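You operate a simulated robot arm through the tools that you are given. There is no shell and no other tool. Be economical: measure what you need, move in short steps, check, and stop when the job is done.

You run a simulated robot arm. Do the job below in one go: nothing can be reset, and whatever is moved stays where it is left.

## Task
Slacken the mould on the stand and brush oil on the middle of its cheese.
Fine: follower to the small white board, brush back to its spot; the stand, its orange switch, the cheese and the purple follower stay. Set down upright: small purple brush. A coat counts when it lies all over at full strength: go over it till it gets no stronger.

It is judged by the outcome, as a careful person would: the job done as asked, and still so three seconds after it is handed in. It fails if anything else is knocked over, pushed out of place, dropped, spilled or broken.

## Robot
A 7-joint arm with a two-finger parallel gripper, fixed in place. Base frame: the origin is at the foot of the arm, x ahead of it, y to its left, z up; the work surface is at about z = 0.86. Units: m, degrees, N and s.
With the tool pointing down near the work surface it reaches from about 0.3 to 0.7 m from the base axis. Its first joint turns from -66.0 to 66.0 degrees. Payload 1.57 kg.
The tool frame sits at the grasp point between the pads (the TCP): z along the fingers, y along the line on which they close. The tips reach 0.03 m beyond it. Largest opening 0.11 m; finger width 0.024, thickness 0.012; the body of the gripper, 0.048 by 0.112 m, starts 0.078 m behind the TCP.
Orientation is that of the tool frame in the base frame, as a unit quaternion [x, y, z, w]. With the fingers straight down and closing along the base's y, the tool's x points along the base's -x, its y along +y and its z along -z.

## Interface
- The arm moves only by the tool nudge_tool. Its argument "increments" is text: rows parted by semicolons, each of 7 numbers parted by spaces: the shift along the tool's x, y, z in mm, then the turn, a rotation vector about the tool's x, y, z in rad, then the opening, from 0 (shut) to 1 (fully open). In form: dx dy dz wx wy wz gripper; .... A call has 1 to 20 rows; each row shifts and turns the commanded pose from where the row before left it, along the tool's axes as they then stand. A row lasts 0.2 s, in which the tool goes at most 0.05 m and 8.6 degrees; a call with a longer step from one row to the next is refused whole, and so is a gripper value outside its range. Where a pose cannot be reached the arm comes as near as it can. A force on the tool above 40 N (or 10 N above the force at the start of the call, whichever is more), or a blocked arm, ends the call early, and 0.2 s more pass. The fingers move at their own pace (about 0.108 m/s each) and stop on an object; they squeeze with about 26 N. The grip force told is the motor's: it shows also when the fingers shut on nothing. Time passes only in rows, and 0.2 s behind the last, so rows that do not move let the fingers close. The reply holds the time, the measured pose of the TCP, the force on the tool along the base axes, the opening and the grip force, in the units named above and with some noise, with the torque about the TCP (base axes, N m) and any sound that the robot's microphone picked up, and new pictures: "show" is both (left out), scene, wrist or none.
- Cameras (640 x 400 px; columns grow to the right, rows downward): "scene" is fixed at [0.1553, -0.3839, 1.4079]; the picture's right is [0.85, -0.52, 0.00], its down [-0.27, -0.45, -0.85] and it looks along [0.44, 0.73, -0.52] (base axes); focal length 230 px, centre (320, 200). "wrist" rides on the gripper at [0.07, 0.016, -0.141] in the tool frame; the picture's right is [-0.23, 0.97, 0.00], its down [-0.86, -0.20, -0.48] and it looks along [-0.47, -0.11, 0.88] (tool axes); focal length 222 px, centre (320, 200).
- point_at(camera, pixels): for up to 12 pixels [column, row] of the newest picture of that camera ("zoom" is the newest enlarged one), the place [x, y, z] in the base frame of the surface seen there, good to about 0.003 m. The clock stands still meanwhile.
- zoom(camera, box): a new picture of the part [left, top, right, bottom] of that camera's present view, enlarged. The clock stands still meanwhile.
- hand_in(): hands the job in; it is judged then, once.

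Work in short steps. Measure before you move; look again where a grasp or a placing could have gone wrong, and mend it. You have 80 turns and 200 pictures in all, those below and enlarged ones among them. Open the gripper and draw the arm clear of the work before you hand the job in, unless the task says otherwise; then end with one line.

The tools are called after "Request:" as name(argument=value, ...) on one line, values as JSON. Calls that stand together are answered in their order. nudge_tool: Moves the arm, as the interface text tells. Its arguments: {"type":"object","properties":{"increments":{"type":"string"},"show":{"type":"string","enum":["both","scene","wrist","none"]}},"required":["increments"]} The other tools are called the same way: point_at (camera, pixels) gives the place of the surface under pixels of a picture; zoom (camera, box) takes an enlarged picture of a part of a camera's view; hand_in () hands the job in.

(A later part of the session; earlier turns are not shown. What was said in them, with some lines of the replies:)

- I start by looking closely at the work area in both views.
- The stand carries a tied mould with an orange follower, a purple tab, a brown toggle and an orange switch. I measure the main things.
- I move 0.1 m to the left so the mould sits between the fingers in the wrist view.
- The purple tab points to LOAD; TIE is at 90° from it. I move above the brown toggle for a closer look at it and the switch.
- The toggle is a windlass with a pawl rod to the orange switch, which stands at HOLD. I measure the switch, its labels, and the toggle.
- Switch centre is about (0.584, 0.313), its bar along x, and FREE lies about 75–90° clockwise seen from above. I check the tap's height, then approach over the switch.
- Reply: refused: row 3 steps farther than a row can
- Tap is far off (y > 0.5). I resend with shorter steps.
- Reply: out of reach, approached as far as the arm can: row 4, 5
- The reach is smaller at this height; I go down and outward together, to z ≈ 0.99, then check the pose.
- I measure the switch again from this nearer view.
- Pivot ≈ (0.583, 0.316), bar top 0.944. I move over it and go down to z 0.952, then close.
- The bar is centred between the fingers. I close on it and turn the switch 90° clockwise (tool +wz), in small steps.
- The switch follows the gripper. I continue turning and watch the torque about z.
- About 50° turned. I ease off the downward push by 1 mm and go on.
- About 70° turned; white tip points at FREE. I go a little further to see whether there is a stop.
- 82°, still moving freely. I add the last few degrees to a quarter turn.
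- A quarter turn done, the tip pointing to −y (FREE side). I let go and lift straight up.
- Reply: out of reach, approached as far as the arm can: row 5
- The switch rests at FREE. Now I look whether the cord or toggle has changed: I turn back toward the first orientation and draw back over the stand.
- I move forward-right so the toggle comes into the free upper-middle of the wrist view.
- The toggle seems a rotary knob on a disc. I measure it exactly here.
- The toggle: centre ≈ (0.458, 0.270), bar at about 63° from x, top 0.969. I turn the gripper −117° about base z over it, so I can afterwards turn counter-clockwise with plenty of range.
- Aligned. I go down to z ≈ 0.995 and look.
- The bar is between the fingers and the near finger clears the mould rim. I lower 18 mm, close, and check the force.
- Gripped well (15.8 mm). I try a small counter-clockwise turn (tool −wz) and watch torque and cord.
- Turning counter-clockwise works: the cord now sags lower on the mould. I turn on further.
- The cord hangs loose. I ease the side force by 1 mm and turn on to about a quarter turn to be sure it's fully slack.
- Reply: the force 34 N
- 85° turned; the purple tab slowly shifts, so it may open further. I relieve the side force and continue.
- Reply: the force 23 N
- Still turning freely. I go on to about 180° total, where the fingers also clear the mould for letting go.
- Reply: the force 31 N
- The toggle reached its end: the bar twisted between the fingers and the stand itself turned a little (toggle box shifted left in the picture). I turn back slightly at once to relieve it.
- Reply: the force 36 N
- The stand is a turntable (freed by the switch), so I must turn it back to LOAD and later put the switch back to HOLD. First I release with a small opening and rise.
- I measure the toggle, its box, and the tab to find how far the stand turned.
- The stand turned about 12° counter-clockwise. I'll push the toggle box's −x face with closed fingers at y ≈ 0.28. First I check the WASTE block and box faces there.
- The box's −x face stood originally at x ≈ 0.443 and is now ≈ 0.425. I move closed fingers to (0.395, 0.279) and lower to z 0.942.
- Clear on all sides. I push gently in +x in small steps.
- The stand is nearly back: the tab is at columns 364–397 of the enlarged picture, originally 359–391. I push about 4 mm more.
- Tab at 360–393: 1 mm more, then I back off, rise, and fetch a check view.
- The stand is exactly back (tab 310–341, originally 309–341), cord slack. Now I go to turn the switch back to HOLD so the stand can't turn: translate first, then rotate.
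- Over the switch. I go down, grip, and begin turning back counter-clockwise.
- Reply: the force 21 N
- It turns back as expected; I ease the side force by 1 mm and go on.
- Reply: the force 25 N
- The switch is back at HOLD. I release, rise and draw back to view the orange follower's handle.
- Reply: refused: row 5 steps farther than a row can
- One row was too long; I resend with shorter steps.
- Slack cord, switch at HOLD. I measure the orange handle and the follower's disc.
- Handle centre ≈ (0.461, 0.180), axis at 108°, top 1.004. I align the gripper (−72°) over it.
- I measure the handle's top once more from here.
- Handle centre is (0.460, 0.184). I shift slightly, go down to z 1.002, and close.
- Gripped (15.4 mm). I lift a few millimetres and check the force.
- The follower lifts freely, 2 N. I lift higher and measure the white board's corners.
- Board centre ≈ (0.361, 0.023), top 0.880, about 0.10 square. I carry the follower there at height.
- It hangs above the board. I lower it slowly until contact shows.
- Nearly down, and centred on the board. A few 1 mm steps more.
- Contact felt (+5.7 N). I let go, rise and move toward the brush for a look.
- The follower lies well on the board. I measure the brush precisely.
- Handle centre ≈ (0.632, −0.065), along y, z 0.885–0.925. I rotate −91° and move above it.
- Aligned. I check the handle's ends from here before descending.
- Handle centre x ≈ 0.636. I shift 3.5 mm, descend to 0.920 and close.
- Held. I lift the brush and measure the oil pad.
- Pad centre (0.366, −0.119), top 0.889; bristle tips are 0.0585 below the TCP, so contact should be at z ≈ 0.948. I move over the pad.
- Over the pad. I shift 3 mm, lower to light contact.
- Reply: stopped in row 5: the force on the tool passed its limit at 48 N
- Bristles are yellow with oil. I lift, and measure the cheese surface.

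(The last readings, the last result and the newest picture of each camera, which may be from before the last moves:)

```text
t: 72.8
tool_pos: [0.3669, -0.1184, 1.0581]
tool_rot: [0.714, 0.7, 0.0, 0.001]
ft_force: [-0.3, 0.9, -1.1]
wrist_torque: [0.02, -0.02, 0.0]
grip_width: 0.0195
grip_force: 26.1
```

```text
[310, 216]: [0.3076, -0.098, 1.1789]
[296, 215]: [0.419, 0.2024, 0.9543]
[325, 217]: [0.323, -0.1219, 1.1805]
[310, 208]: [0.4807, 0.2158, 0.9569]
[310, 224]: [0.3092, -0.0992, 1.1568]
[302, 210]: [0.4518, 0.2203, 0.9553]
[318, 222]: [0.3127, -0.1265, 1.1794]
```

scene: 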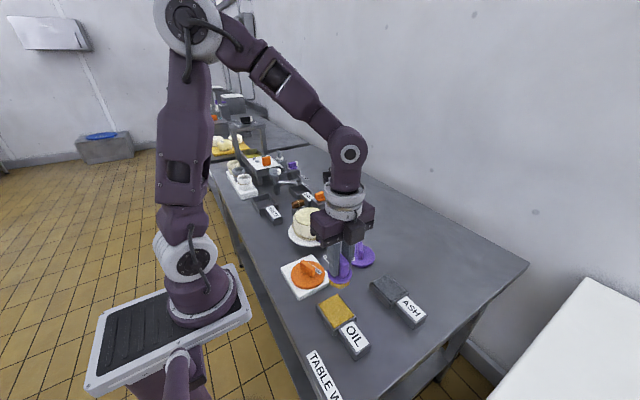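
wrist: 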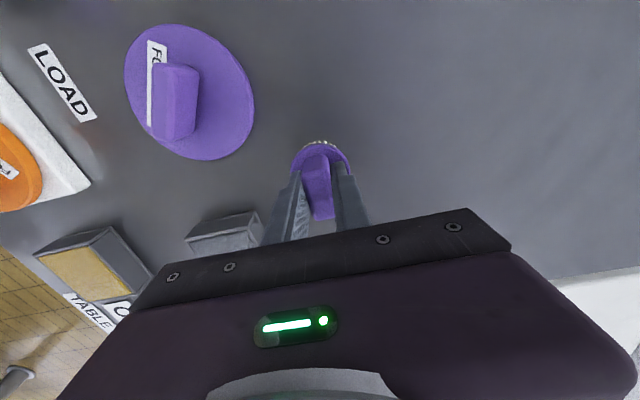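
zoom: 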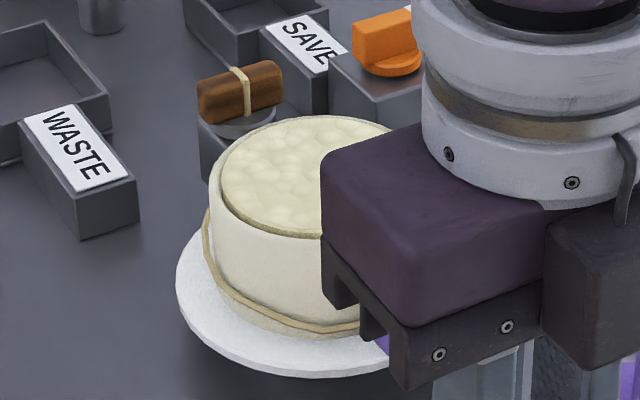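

Cheese top is z ≈ 0.955, centre ≈ (0.459, 0.183). I fly there at this height.

Request:
nudge_tool(increments="43 13.2 0 0 0 0 0; 43 13.2 0 0 0 0 0; 43 13.2 0 0 0 0 0; 43 13.2 0 0 0 0 0; 43 13.2 0 0 0 0 0; 43 13.2 0 0 0 0 0; 43 13.2 0 0 0 0 0; 0 0 0 0 0 0 0; 0 0 20 0 0 0 0; 0 0 10 0 0 0 0; 0 0 0 0 0 0 0", show="both")

Request:
zoom(camera="scene", box=[275, 180, 345, 240])

```text
t: 75.2
tool_pos: [0.4648, 0.1807, 1.0265]
tool_rot: [0.714, 0.7, -0.001, 0.001]
ft_force: [-0.1, 0.8, -1.3]
wrist_torque: [-0.03, 0.0, 0.01]
grip_width: 0.0194
grip_force: 25.6
```

scene: 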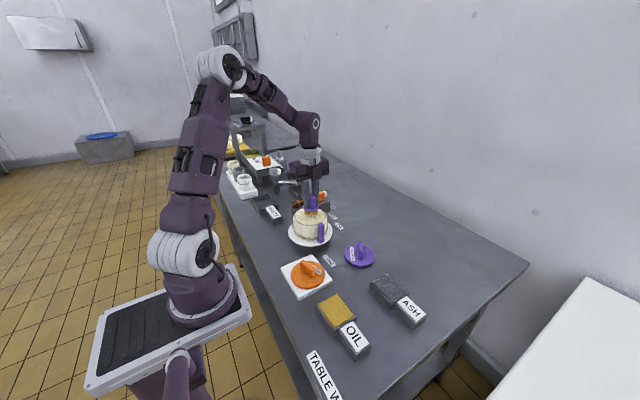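
wrist: 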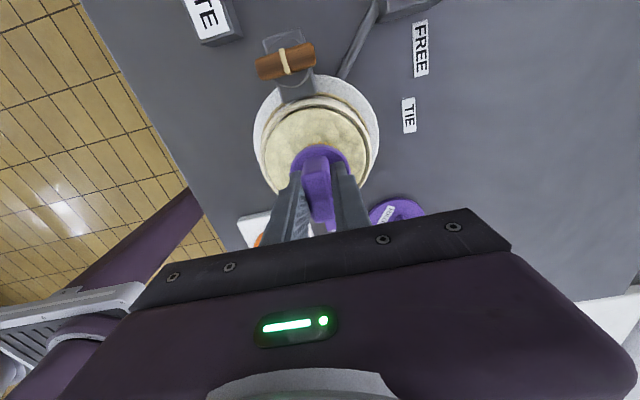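

```text
6.67 times, centred on (310, 210) of scene
```

zoom: 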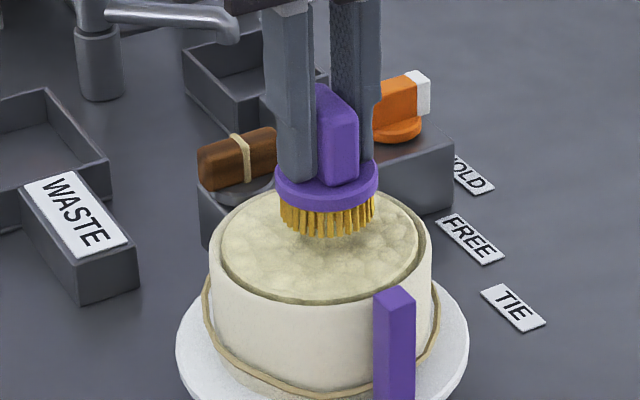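

I check the cheese's rim to centre the brush.

Request:
point_at(camera="wrist", pixels=[[318, 110], [266, 150], [370, 150], [275, 130], [362, 130], [310, 148], [343, 150]])

```text
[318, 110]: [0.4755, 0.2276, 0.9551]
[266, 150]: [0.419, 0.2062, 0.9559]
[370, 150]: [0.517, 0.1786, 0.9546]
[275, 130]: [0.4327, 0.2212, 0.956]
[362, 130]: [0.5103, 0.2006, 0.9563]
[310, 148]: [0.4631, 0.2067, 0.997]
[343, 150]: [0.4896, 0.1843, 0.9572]
```

Centre ≈ (0.461, 0.179). I shift slightly and lower to light contact.

Request:
nudge_tool(increments="-1 -3.5 6 0 0 0 0; 0 0 4 0 0 0 0; 0 0 2 0 0 0 0; 0 0 1 0 0 0 0; 0 0 0 0 0 0 0", show="none")

Request:
zoom(camera="scene", box=[275, 180, 345, 240])

```text
t: 76.4
tool_pos: [0.4611, 0.1791, 1.0123]
tool_rot: [0.714, 0.7, 0.001, 0.0]
ft_force: [-0.6, -0.7, 2.1]
wrist_torque: [-0.05, 0.07, 0.0]
grip_width: 0.0195
grip_force: 25.9
```

```text
6.67 times, centred on (310, 210) of scene
```

zoom: 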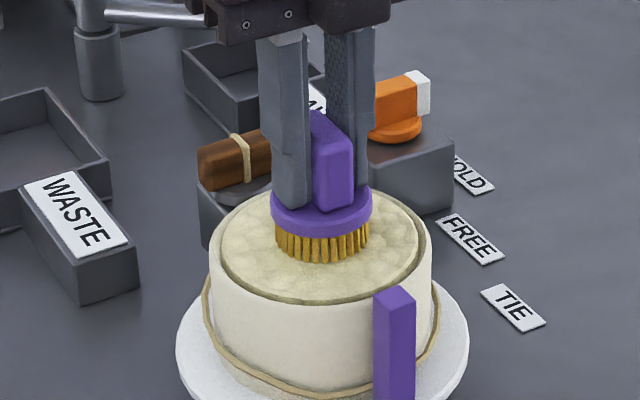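

Contact at z 1.0123 (about 2–3 N). I press 0.5 mm more and stroke over the middle.

Request:
nudge_tool(increments="0 0 0.5 0 0 0 0; 8 0 0 0 0 0 0; -8 0 0 0 0 0 0; -8 0 0 0 0 0 0; 8 0 0 0 0 0 0; 0 8 0 0 0 0 0; 0 -8 0 0 0 0 0; 0 -8 0 0 0 0 0; 0 8 0 0 0 0 0; 6 6 0 0 0 0 0; -6 -6 0 0 0 0 0; -6 -6 0 0 0 0 0; 6 6 0 0 0 0 0; -6 6 0 0 0 0 0; 6 -6 0 0 0 0 0; 6 -6 0 0 0 0 0; -6 6 0 0 0 0 0; 0 0 0 0 0 0 0", show="none")

Request:
zoom(camera="scene", box=[275, 180, 345, 240])

```text
t: 80.2
tool_pos: [0.4611, 0.1813, 1.0135]
tool_rot: [0.714, 0.7, 0.001, 0.002]
ft_force: [-0.4, 1.5, 2.1]
wrist_torque: [0.09, 0.07, -0.01]
grip_width: 0.0196
grip_force: 25.9
```

```text
6.67 times, centred on (310, 210) of scene
```

zoom: 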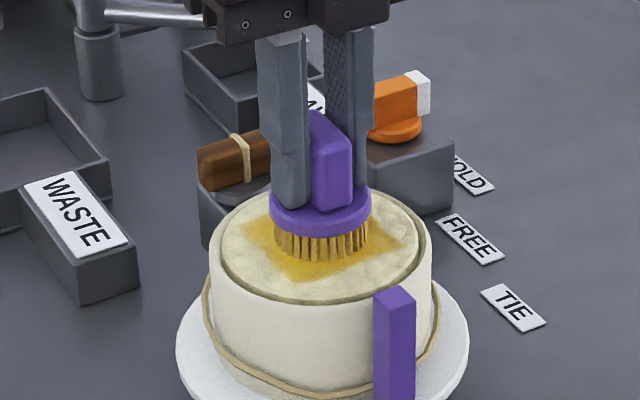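

A yellow coat appears; bristles got paler. I lift and look at the coat.

Request:
nudge_tool(increments="0 0 -25 0 0 0 0; 0 0 -30 0 0 0 0; 45 0 0 0 0 0 0; 45 0 0 0 0 0 0; 0 0 0 0 0 0 0", show="none")

Request:
zoom(camera="scene", box=[285, 195, 335, 235])

```text
t: 81.4
tool_pos: [0.4623, 0.2685, 1.0704]
tool_rot: [0.714, 0.7, 0.0, 0.0]
ft_force: [0.1, 0.3, -0.5]
wrist_torque: [-0.03, -0.01, 0.0]
grip_width: 0.0194
grip_force: 25.5
```

```text
10.00 times, centred on (310, 215) of scene
```

zoom: 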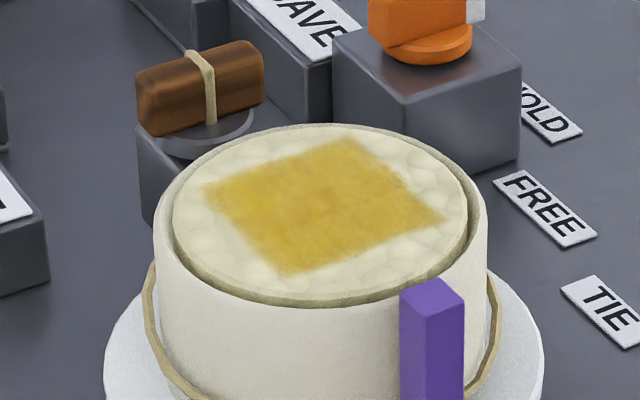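

The coat fills a square patch, weaker at edges. I measure its corners, then reload and go over again.

Request:
point_at(camera="zoom", pixels=[[345, 140], [205, 190], [285, 275], [445, 215], [320, 205]])

Request:
nudge_tool(increments="-43 -10 0 0 0 0 0; -43 -11 0 0 0 0 0; -43 -11 0 0 0 0 0; -43 -11 0 0 0 0 0; -43 -11 0 0 0 0 0; -43 -11 0 0 0 0 0; -43 -11 0 0 0 0 0; -43 -11 0 0 0 0 0; -43 -10 0 0 0 0 0; 0 0 40 0 0 0 0; 0 0 40 0 0 0 0; 0 0 31 0 0 0 0; 0 0 0 0 0 0 0", show="none")

```text
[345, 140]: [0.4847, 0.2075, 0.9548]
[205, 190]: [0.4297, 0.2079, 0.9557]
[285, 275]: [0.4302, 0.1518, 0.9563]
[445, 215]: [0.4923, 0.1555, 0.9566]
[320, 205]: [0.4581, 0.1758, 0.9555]
```

```text
t: 84.2
tool_pos: [0.358, -0.1121, 0.9553]
tool_rot: [0.714, 0.7, 0.0, 0.001]
ft_force: [0.4, 0.4, -0.5]
wrist_torque: [0.0, -0.04, 0.0]
grip_width: 0.0196
grip_force: 25.9
```

Patch: centre (0.459, 0.181), half-size ≈ 0.028. I dip again gently.

Request:
nudge_tool(increments="-5 6 5 0 0 0 0; 0 0 2 0 0 0 0; 0 0 0.7 0 0 0 0; 0 0 0 0 0 0 0", show="none")

Request:
zoom(camera="scene", box=[290, 250, 400, 350])

```text
t: 85.2
tool_pos: [0.3638, -0.1192, 0.9483]
tool_rot: [0.713, 0.701, 0.0, 0.002]
ft_force: [-0.1, -1.0, -1.9]
wrist_torque: [-0.02, 0.01, 0.03]
grip_width: 0.0194
grip_force: 25.8
```

```text
4.00 times, centred on (345, 300) of scene
```

zoom: 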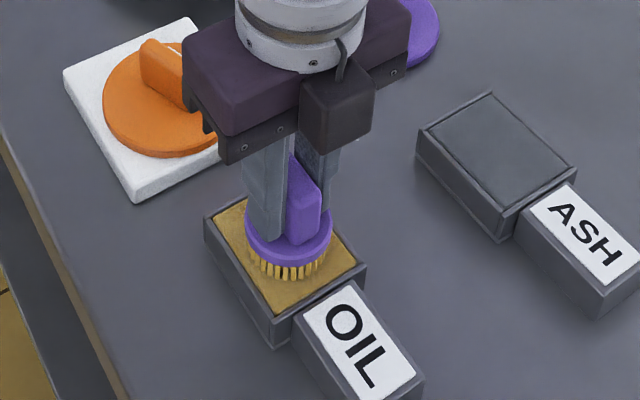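

One mm more until force shows, then hold briefly.

Request:
nudge_tool(increments="0 0 0.6 0 0 0 0; 0 0 0.5 0 0 0 0; 0 0 0 0 0 0 0; 0 0 0 0 0 0 0", show="none")

Request:
zoom(camera="scene", box=[320, 280, 370, 330])

```text
t: 86.2
tool_pos: [0.3638, -0.1193, 0.9486]
tool_rot: [0.714, 0.7, 0.001, 0.001]
ft_force: [0.3, 0.5, -0.8]
wrist_torque: [-0.03, 0.0, 0.01]
grip_width: 0.0195
grip_force: 26.4
```

```text
8.00 times, centred on (345, 305) of scene
```

zoom: 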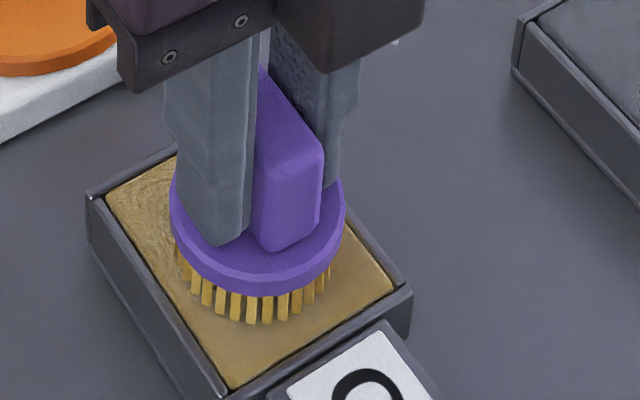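

No force yet; I lower 0.5 mm at a time a bit more.

Request:
nudge_tool(increments="0 0 0.6 0 0 0 0; 0 0 0.6 0 0 0 0; 0 0 0 0 0 0 0; 0 0 0 0 0 0 0", show="none")

Request:
zoom(camera="scene", box=[320, 280, 370, 330])

```text
t: 87.2
tool_pos: [0.3651, -0.1194, 0.9487]
tool_rot: [0.714, 0.7, 0.001, 0.001]
ft_force: [-0.1, 0.1, -0.8]
wrist_torque: [-0.02, 0.04, 0.01]
grip_width: 0.0195
grip_force: 25.8
```

```text
8.00 times, centred on (345, 305) of scene
```

zoom: 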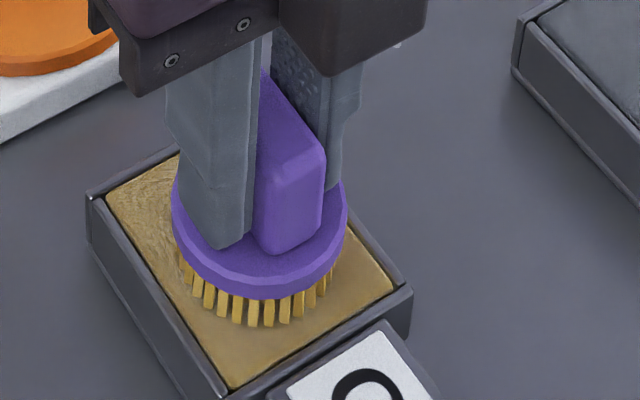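

Small steps barely move it. I lower 2 mm.

Request:
nudge_tool(increments="0 0 1 0 0 0 0; 0 0 1 0 0 0 0; 0 0 0 0 0 0 0", show="none")

Request:
zoom(camera="scene", box=[320, 280, 370, 330])

```text
t: 87.8
tool_pos: [0.3637, -0.1209, 0.9472]
tool_rot: [0.714, 0.7, 0.001, 0.002]
ft_force: [-3.7, 0.8, 17.5]
wrist_torque: [0.04, 0.38, 0.04]
grip_width: 0.0197
grip_force: 25.6
stopped in row 2: the force on the tool passed its limit at 48 N (the readings are from after the stop); the commanded pose is now the measured one
```

```text
8.00 times, centred on (345, 305) of scene
```

zoom: 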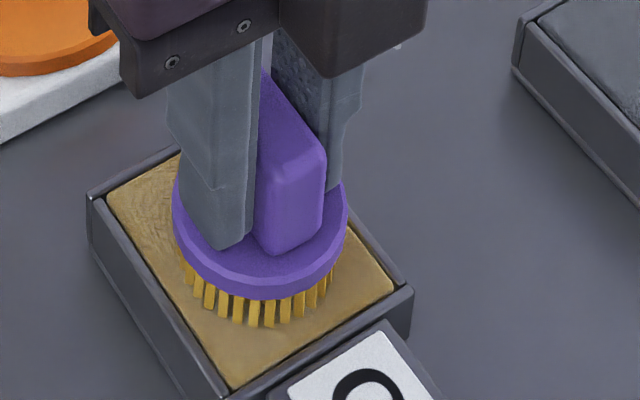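

Loaded (vivid yellow). I carry it back to the cheese and come down near contact.

Request:
nudge_tool(increments="0 0 -20 0 0 0 0; 0 0 -45 0 0 0 0; 0 0 -45 0 0 0 0; 43 12.8 0 0 0 0 0; 43 12.8 0 0 0 0 0; 43 12.8 0 0 0 0 0; 43 12.8 0 0 0 0 0; 43 12.8 0 0 0 0 0; 43 12.8 0 0 0 0 0; 43 12.8 0 0 0 0 0; 0 0 0 0 0 0 0; 0 0 25 0 0 0 0; 0 0 14 0 0 0 0; 0 0 0 0 0 0 0", show="none")

```text
t: 90.8
tool_pos: [0.4585, 0.18, 1.0173]
tool_rot: [0.713, 0.701, 0.001, 0.002]
ft_force: [0.8, -0.4, 0.2]
wrist_torque: [-0.03, -0.02, -0.05]
grip_width: 0.0194
grip_force: 26.3
```

I lower to contact and stroke the edges and corners of the patch first (±13 mm), then the middle.

Request:
nudge_tool(increments="0 0 3 0 0 0 0; 0 0 2 0 0 0 0; 13 0 0 0 0 0 0; 0 13 0 0 0 0 0; -13 0 0 0 0 0 0; -13 0 0 0 0 0 0; 0 -13 0 0 0 0 0; 0 -13 0 0 0 0 0; 13 0 0 0 0 0 0; 13 0 0 0 0 0 0; 0 7 0 0 0 0 0; -13 0 0 0 0 0 0; -13 0 0 0 0 0 0; 0 12 0 0 0 0 0; 13 0 0 0 0 0 0; 13 0 0 0 0 0 0; -13 -6 0 0 0 0 0; 0 0 0 0 0 0 0", show="none")

Request:
nudge_tool(increments="0 0 -25 0 0 0 0; 0 0 -30 0 0 0 0; 45 0 0 0 0 0 0; 45 0 0 0 0 0 0; 0 0 0 0 0 0 0", show="none")

Request:
zoom(camera="scene", box=[285, 195, 335, 235])

```text
t: 94.6
tool_pos: [0.4604, 0.18, 1.0122]
tool_rot: [0.713, 0.701, 0.001, 0.001]
ft_force: [1.5, 5.3, 13.2]
wrist_torque: [0.28, 0.11, -0.09]
grip_width: 0.0195
grip_force: 26.0
```

```text
t: 95.8
tool_pos: [0.4588, 0.2721, 1.0685]
tool_rot: [0.714, 0.7, 0.001, 0.002]
ft_force: [0.0, -0.7, -0.4]
wrist_torque: [-0.03, 0.01, -0.01]
grip_width: 0.0194
grip_force: 26.0
```

```text
10.00 times, centred on (310, 215) of scene
```

zoom: 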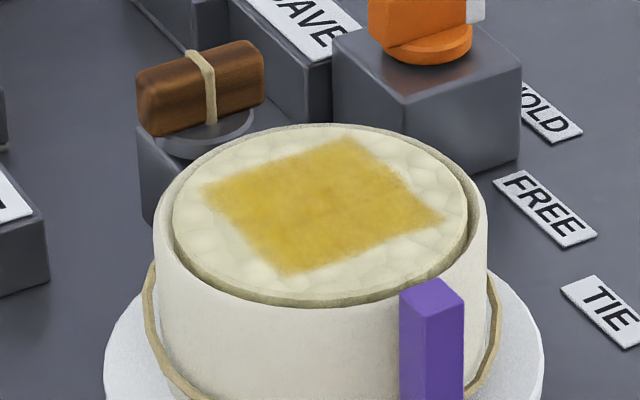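

Slightly fuller. I do one more dip and pass to see if it gets any stronger.

Request:
nudge_tool(increments="-43.5 -9.6 0 0 0 0 0; -43.5 -9.6 0 0 0 0 0; -43.5 -9.6 0 0 0 0 0; -43.5 -9.6 0 0 0 0 0; -43.5 -9.6 0 0 0 0 0; -43.5 -9.6 0 0 0 0 0; -43.5 -9.6 0 0 0 0 0; -43.5 -9.6 0 0 0 0 0; -43.5 -9.6 0 0 0 0 0; 0 0 0 0 0 0 0; 0 0 40 0 0 0 0; 0 0 40 0 0 0 0; 0 0 36 0 0 0 0; 0 0 3 0 0 0 0; 0 0 2 0 0 0 0; 0 0 1 0 0 0 0; 0 0 0 0 0 0 0; 0 0 0 0 0 0 0", show="none")

Request:
zoom(camera="scene", box=[320, 280, 370, 330])

```text
t: 99.5
tool_pos: [0.3682, -0.1218, 0.9465]
tool_rot: [0.714, 0.7, 0.002, 0.003]
ft_force: [-3.4, 1.5, 16.1]
wrist_torque: [0.05, 0.43, 0.0]
grip_width: 0.0193
grip_force: 26.1
stopped in row 18: the force on the tool passed its limit at 41 N (the readings are from after the stop); the commanded pose is now the measured one
```

```text
8.00 times, centred on (345, 305) of scene
```

zoom: 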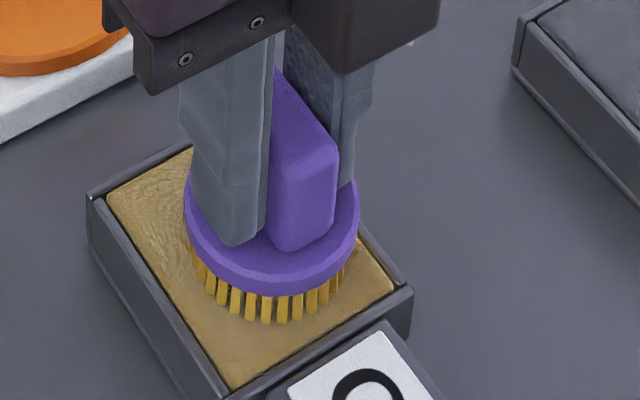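

Loaded again; back to the cheese.

Request:
nudge_tool(increments="0 0 -20 0 0 0 0; 0 0 -45 0 0 0 0; 0 0 -45 0 0 0 0; 43.3 12.2 0 0 0 0 0; 43.3 12.2 0 0 0 0 0; 43.3 12.2 0 0 0 0 0; 43.3 12.2 0 0 0 0 0; 43.3 12.2 0 0 0 0 0; 43.3 12.2 0 0 0 0 0; 43.3 12.2 0 0 0 0 0; 0 0 0 0 0 0 0; 0 0 25 0 0 0 0; 0 0 14 0 0 0 0; 0 0 0 0 0 0 0", show="none")

```text
t: 102.5
tool_pos: [0.4587, 0.1803, 1.0176]
tool_rot: [0.714, 0.7, 0.002, 0.003]
ft_force: [-0.2, 0.6, -0.1]
wrist_torque: [0.02, -0.01, -0.01]
grip_width: 0.0193
grip_force: 26.1
```

Now the same raster once more, with slower half-steps along the edges.

Request:
nudge_tool(increments="0 0 3 0 0 0 0; 0 0 2 0 0 0 0; 0 -13 0 0 0 0 0; 13 0 0 0 0 0 0; 0 9 0 0 0 0 0; 0 9 0 0 0 0 0; 0 9 0 0 0 0 0; -9 0 0 0 0 0 0; -9 0 0 0 0 0 0; -9 0 0 0 0 0 0; 0 -9 0 0 0 0 0; 0 -9 0 0 0 0 0; 0 -9 0 0 0 0 0; 9 0 0 0 0 0 0; 0 13 0 0 0 0 0; 0 9 0 0 0 0 0; 9 0 0 0 0 0 0; 0 -9 0 0 0 0 0; -4 0 0 0 0 0 0; 0 0 0 0 0 0 0", show="none")

Request:
nudge_tool(increments="0 0 -25 0 0 0 0; 0 0 -30 0 0 0 0; 45 0 0 0 0 0 0; 45 0 0 0 0 0 0; 0 0 0 0 0 0 0", show="none")

Request:
zoom(camera="scene", box=[285, 195, 335, 235])

```text
t: 105.5
tool_pos: [0.4456, 0.1702, 1.0123]
tool_rot: [0.714, 0.7, -0.001, 0.003]
ft_force: [-2.1, -2.2, 10.7]
wrist_torque: [0.04, 0.28, 0.05]
grip_width: 0.0192
grip_force: 26.3
stopped in row 14: the force on the tool passed its limit at 44 N (the readings are from after the stop); the commanded pose is now the measured one
```

```text
t: 106.7
tool_pos: [0.4471, 0.2632, 1.0653]
tool_rot: [0.714, 0.7, -0.001, 0.004]
ft_force: [0.0, -0.1, -1.0]
wrist_torque: [-0.05, 0.02, 0.0]
grip_width: 0.0194
grip_force: 25.8
```

```text
10.00 times, centred on (310, 215) of scene
```

zoom: 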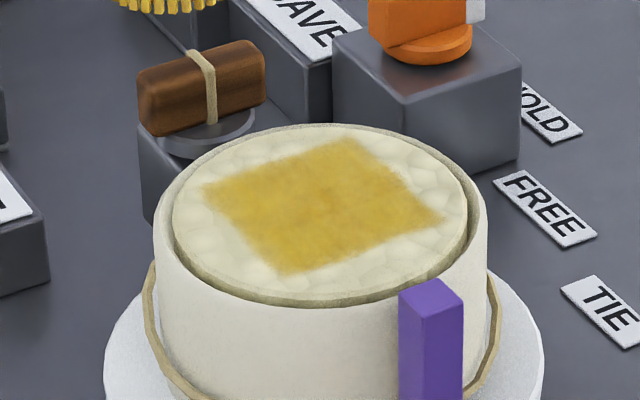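

It looks the same as before, i.e. saturated. The brush still holds oil, so I give one last light pass over the right and middle parts.

Request:
nudge_tool(increments="-41 7 0 0 0 0 0; -41 7 0 0 0 0 0; 0 0 30 0 0 0 0; 0 0 18 0 0 0 0; 0 0 4.5 0 0 0 0; 0 0 0 0 0 0 0; 10 0 0 0 0 0 0; 0 13 0 0 0 0 0; -10 0 0 0 0 0 0; -10 0 0 0 0 0 0; 0 -13 0 0 0 0 0; 0 -13 0 0 0 0 0; 10 0 0 0 0 0 0; 10 0 0 0 0 0 0; 0 13 0 0 0 0 0; -10 0 0 0 0 0 0; 0 0 0 0 0 0 0; 0 0 -25 0 0 0 0; 0 0 -30 0 0 0 0; 0 0 0 0 0 0 0", show="none")

Request:
nudge_tool(increments="-45 15 0 0 0 0 0; -45 15 0 0 0 0 0; -20 40 0 0 0 0 0; 0 0 0 0 0 0 0", show="both")

Request:
zoom(camera="scene", box=[285, 195, 335, 235])

```text
t: 110.9
tool_pos: [0.46, 0.1785, 1.0685]
tool_rot: [0.714, 0.7, -0.001, 0.003]
ft_force: [0.4, 0.2, -1.1]
wrist_torque: [0.04, -0.01, 0.01]
grip_width: 0.0197
grip_force: 25.9
```

```text
t: 111.9
tool_pos: [0.5269, 0.0673, 1.0697]
tool_rot: [0.714, 0.7, 0.0, 0.004]
ft_force: [-0.3, 0.0, -1.1]
wrist_torque: [0.0, -0.02, 0.0]
grip_width: 0.0197
grip_force: 26.1
```

scene: 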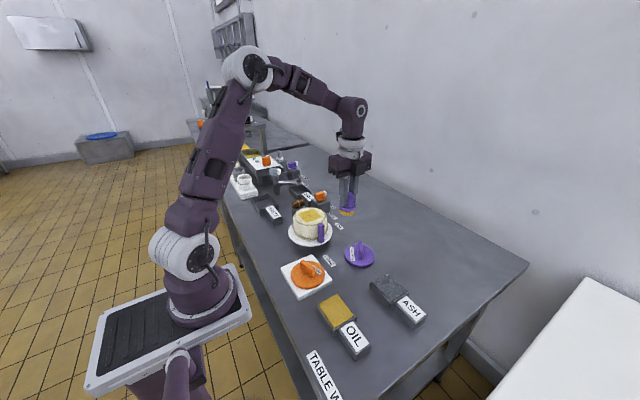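
wrist: 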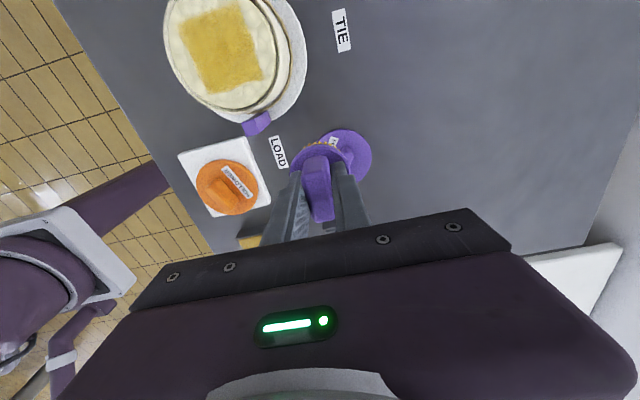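

```text
10.00 times, centred on (310, 215) of scene
```

zoom: 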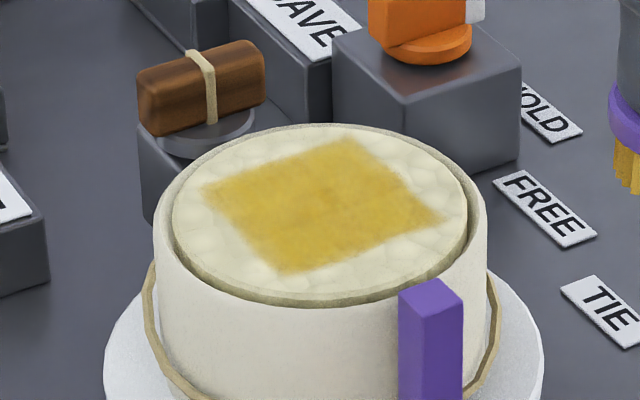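

The coat is even and no stronger than before. I return the brush to its spot (0.636, −0.0645).

Request:
nudge_tool(increments="-33 28 0 0 0 0 0; -33 28 0 0 0 0 0; -33 28 0 0 0 0 0; -33 27.5 10 0 0 0 0; 0 0 40 0 0 0 0; 0 0 40 0 0 0 0; 0 0 35 0 0 0 0; 0 0 0 0 0 0 0", show="none")

Request:
zoom(camera="scene", box=[350, 200, 440, 280])

```text
t: 113.7
tool_pos: [0.6357, -0.0665, 0.9447]
tool_rot: [0.713, 0.701, 0.001, 0.003]
ft_force: [-0.2, -1.6, -0.5]
wrist_torque: [-0.01, 0.02, 0.0]
grip_width: 0.0196
grip_force: 25.6
```

```text
5.00 times, centred on (395, 240) of scene
5 turns are left
```

zoom: 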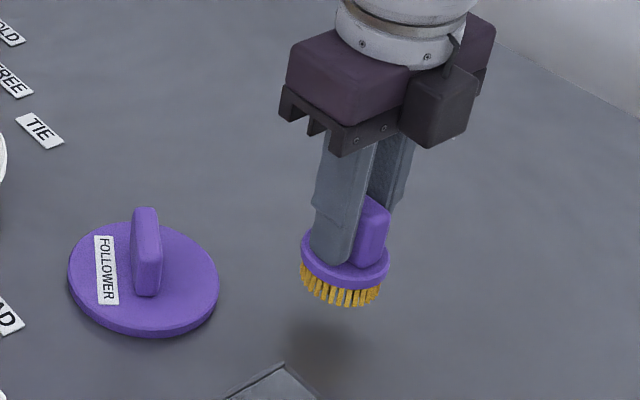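

Above its spot. I lower to contact at about z 0.919.

Request:
nudge_tool(increments="2 0 12 0 0 0 0; 0 0 8 0 0 0 0; 0 0 4 0 0 0 0; 0 0 1.5 0 0 0 0; 0 0 0 0 0 0 0", show="none")

Request:
zoom(camera="scene", box=[350, 200, 440, 280])

```text
t: 114.9
tool_pos: [0.6374, -0.0643, 0.9202]
tool_rot: [0.714, 0.7, 0.0, 0.004]
ft_force: [0.1, 0.6, -0.2]
wrist_torque: [-0.01, -0.04, -0.02]
grip_width: 0.0194
grip_force: 25.7
```

```text
5.00 times, centred on (395, 240) of scene
4 turns are left
```

zoom: 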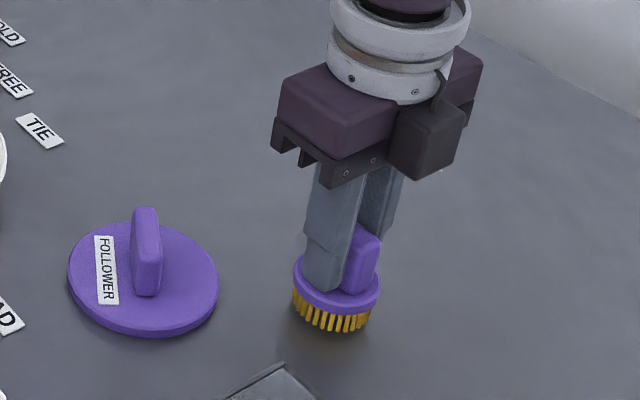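

Just above the table. I lower the last 1.3 mm, let go, and rise straight up and away.

Request:
nudge_tool(increments="0 0 1.3 0 0 0 0; 0 0 0 0 0 0 0; 0 0 0 0 0 0 0.4; 0 0 0 0 0 0 0.5; 0 0 0 0 0 0 0.5; 0 0 -20 0 0 0 0.5; 0 0 -40 0 0 0 0.5; 0 0 -40 0 0 0 0.5; 0 -40 -20 0 0 0 0.5; 0 -40 -20 0 0 0 0.5; 0 0 0 0 0 0 0.5", show="scene")

Request:
zoom(camera="scene", box=[260, 170, 440, 300])

```text
t: 117.3
tool_pos: [0.5566, -0.0644, 1.0628]
tool_rot: [0.714, 0.7, 0.0, 0.005]
ft_force: [-0.1, -0.6, -0.1]
wrist_torque: [0.01, 0.04, -0.01]
grip_width: 0.0547
grip_force: 0.0
```

scene: 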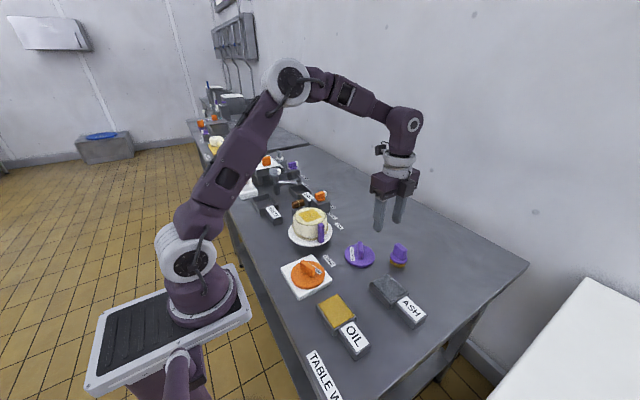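

```text
3.08 times, centred on (350, 235) of scene
3 turns are left
```

zoom: 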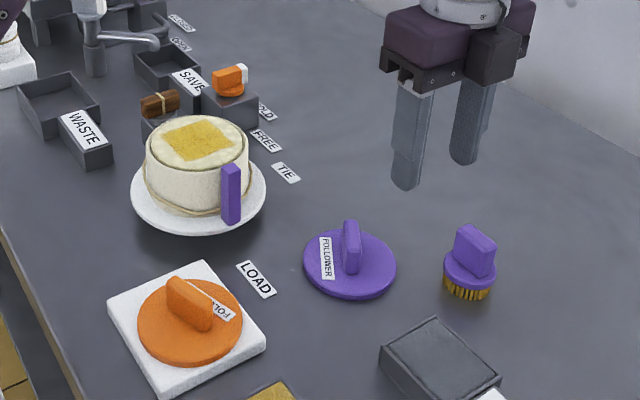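

The brush stands upright on its spot, the follower lies on the board, the cheese is coated, the switch is at HOLD, the mould is slack, and the arm is clear with the gripper open. I hand in.

Request:
hand_in()

```text
The job is handed in.
```

The mould is slack and the middle of its cheese is oiled; a last pass made the coat no stronger. The orange follower is on the white board and the brush is upright on its spot. While I slackened the mould, the stand turned about 12°; I pushed it back to its mark. I had set the orange switch to FREE for that and returned it to HOLD.
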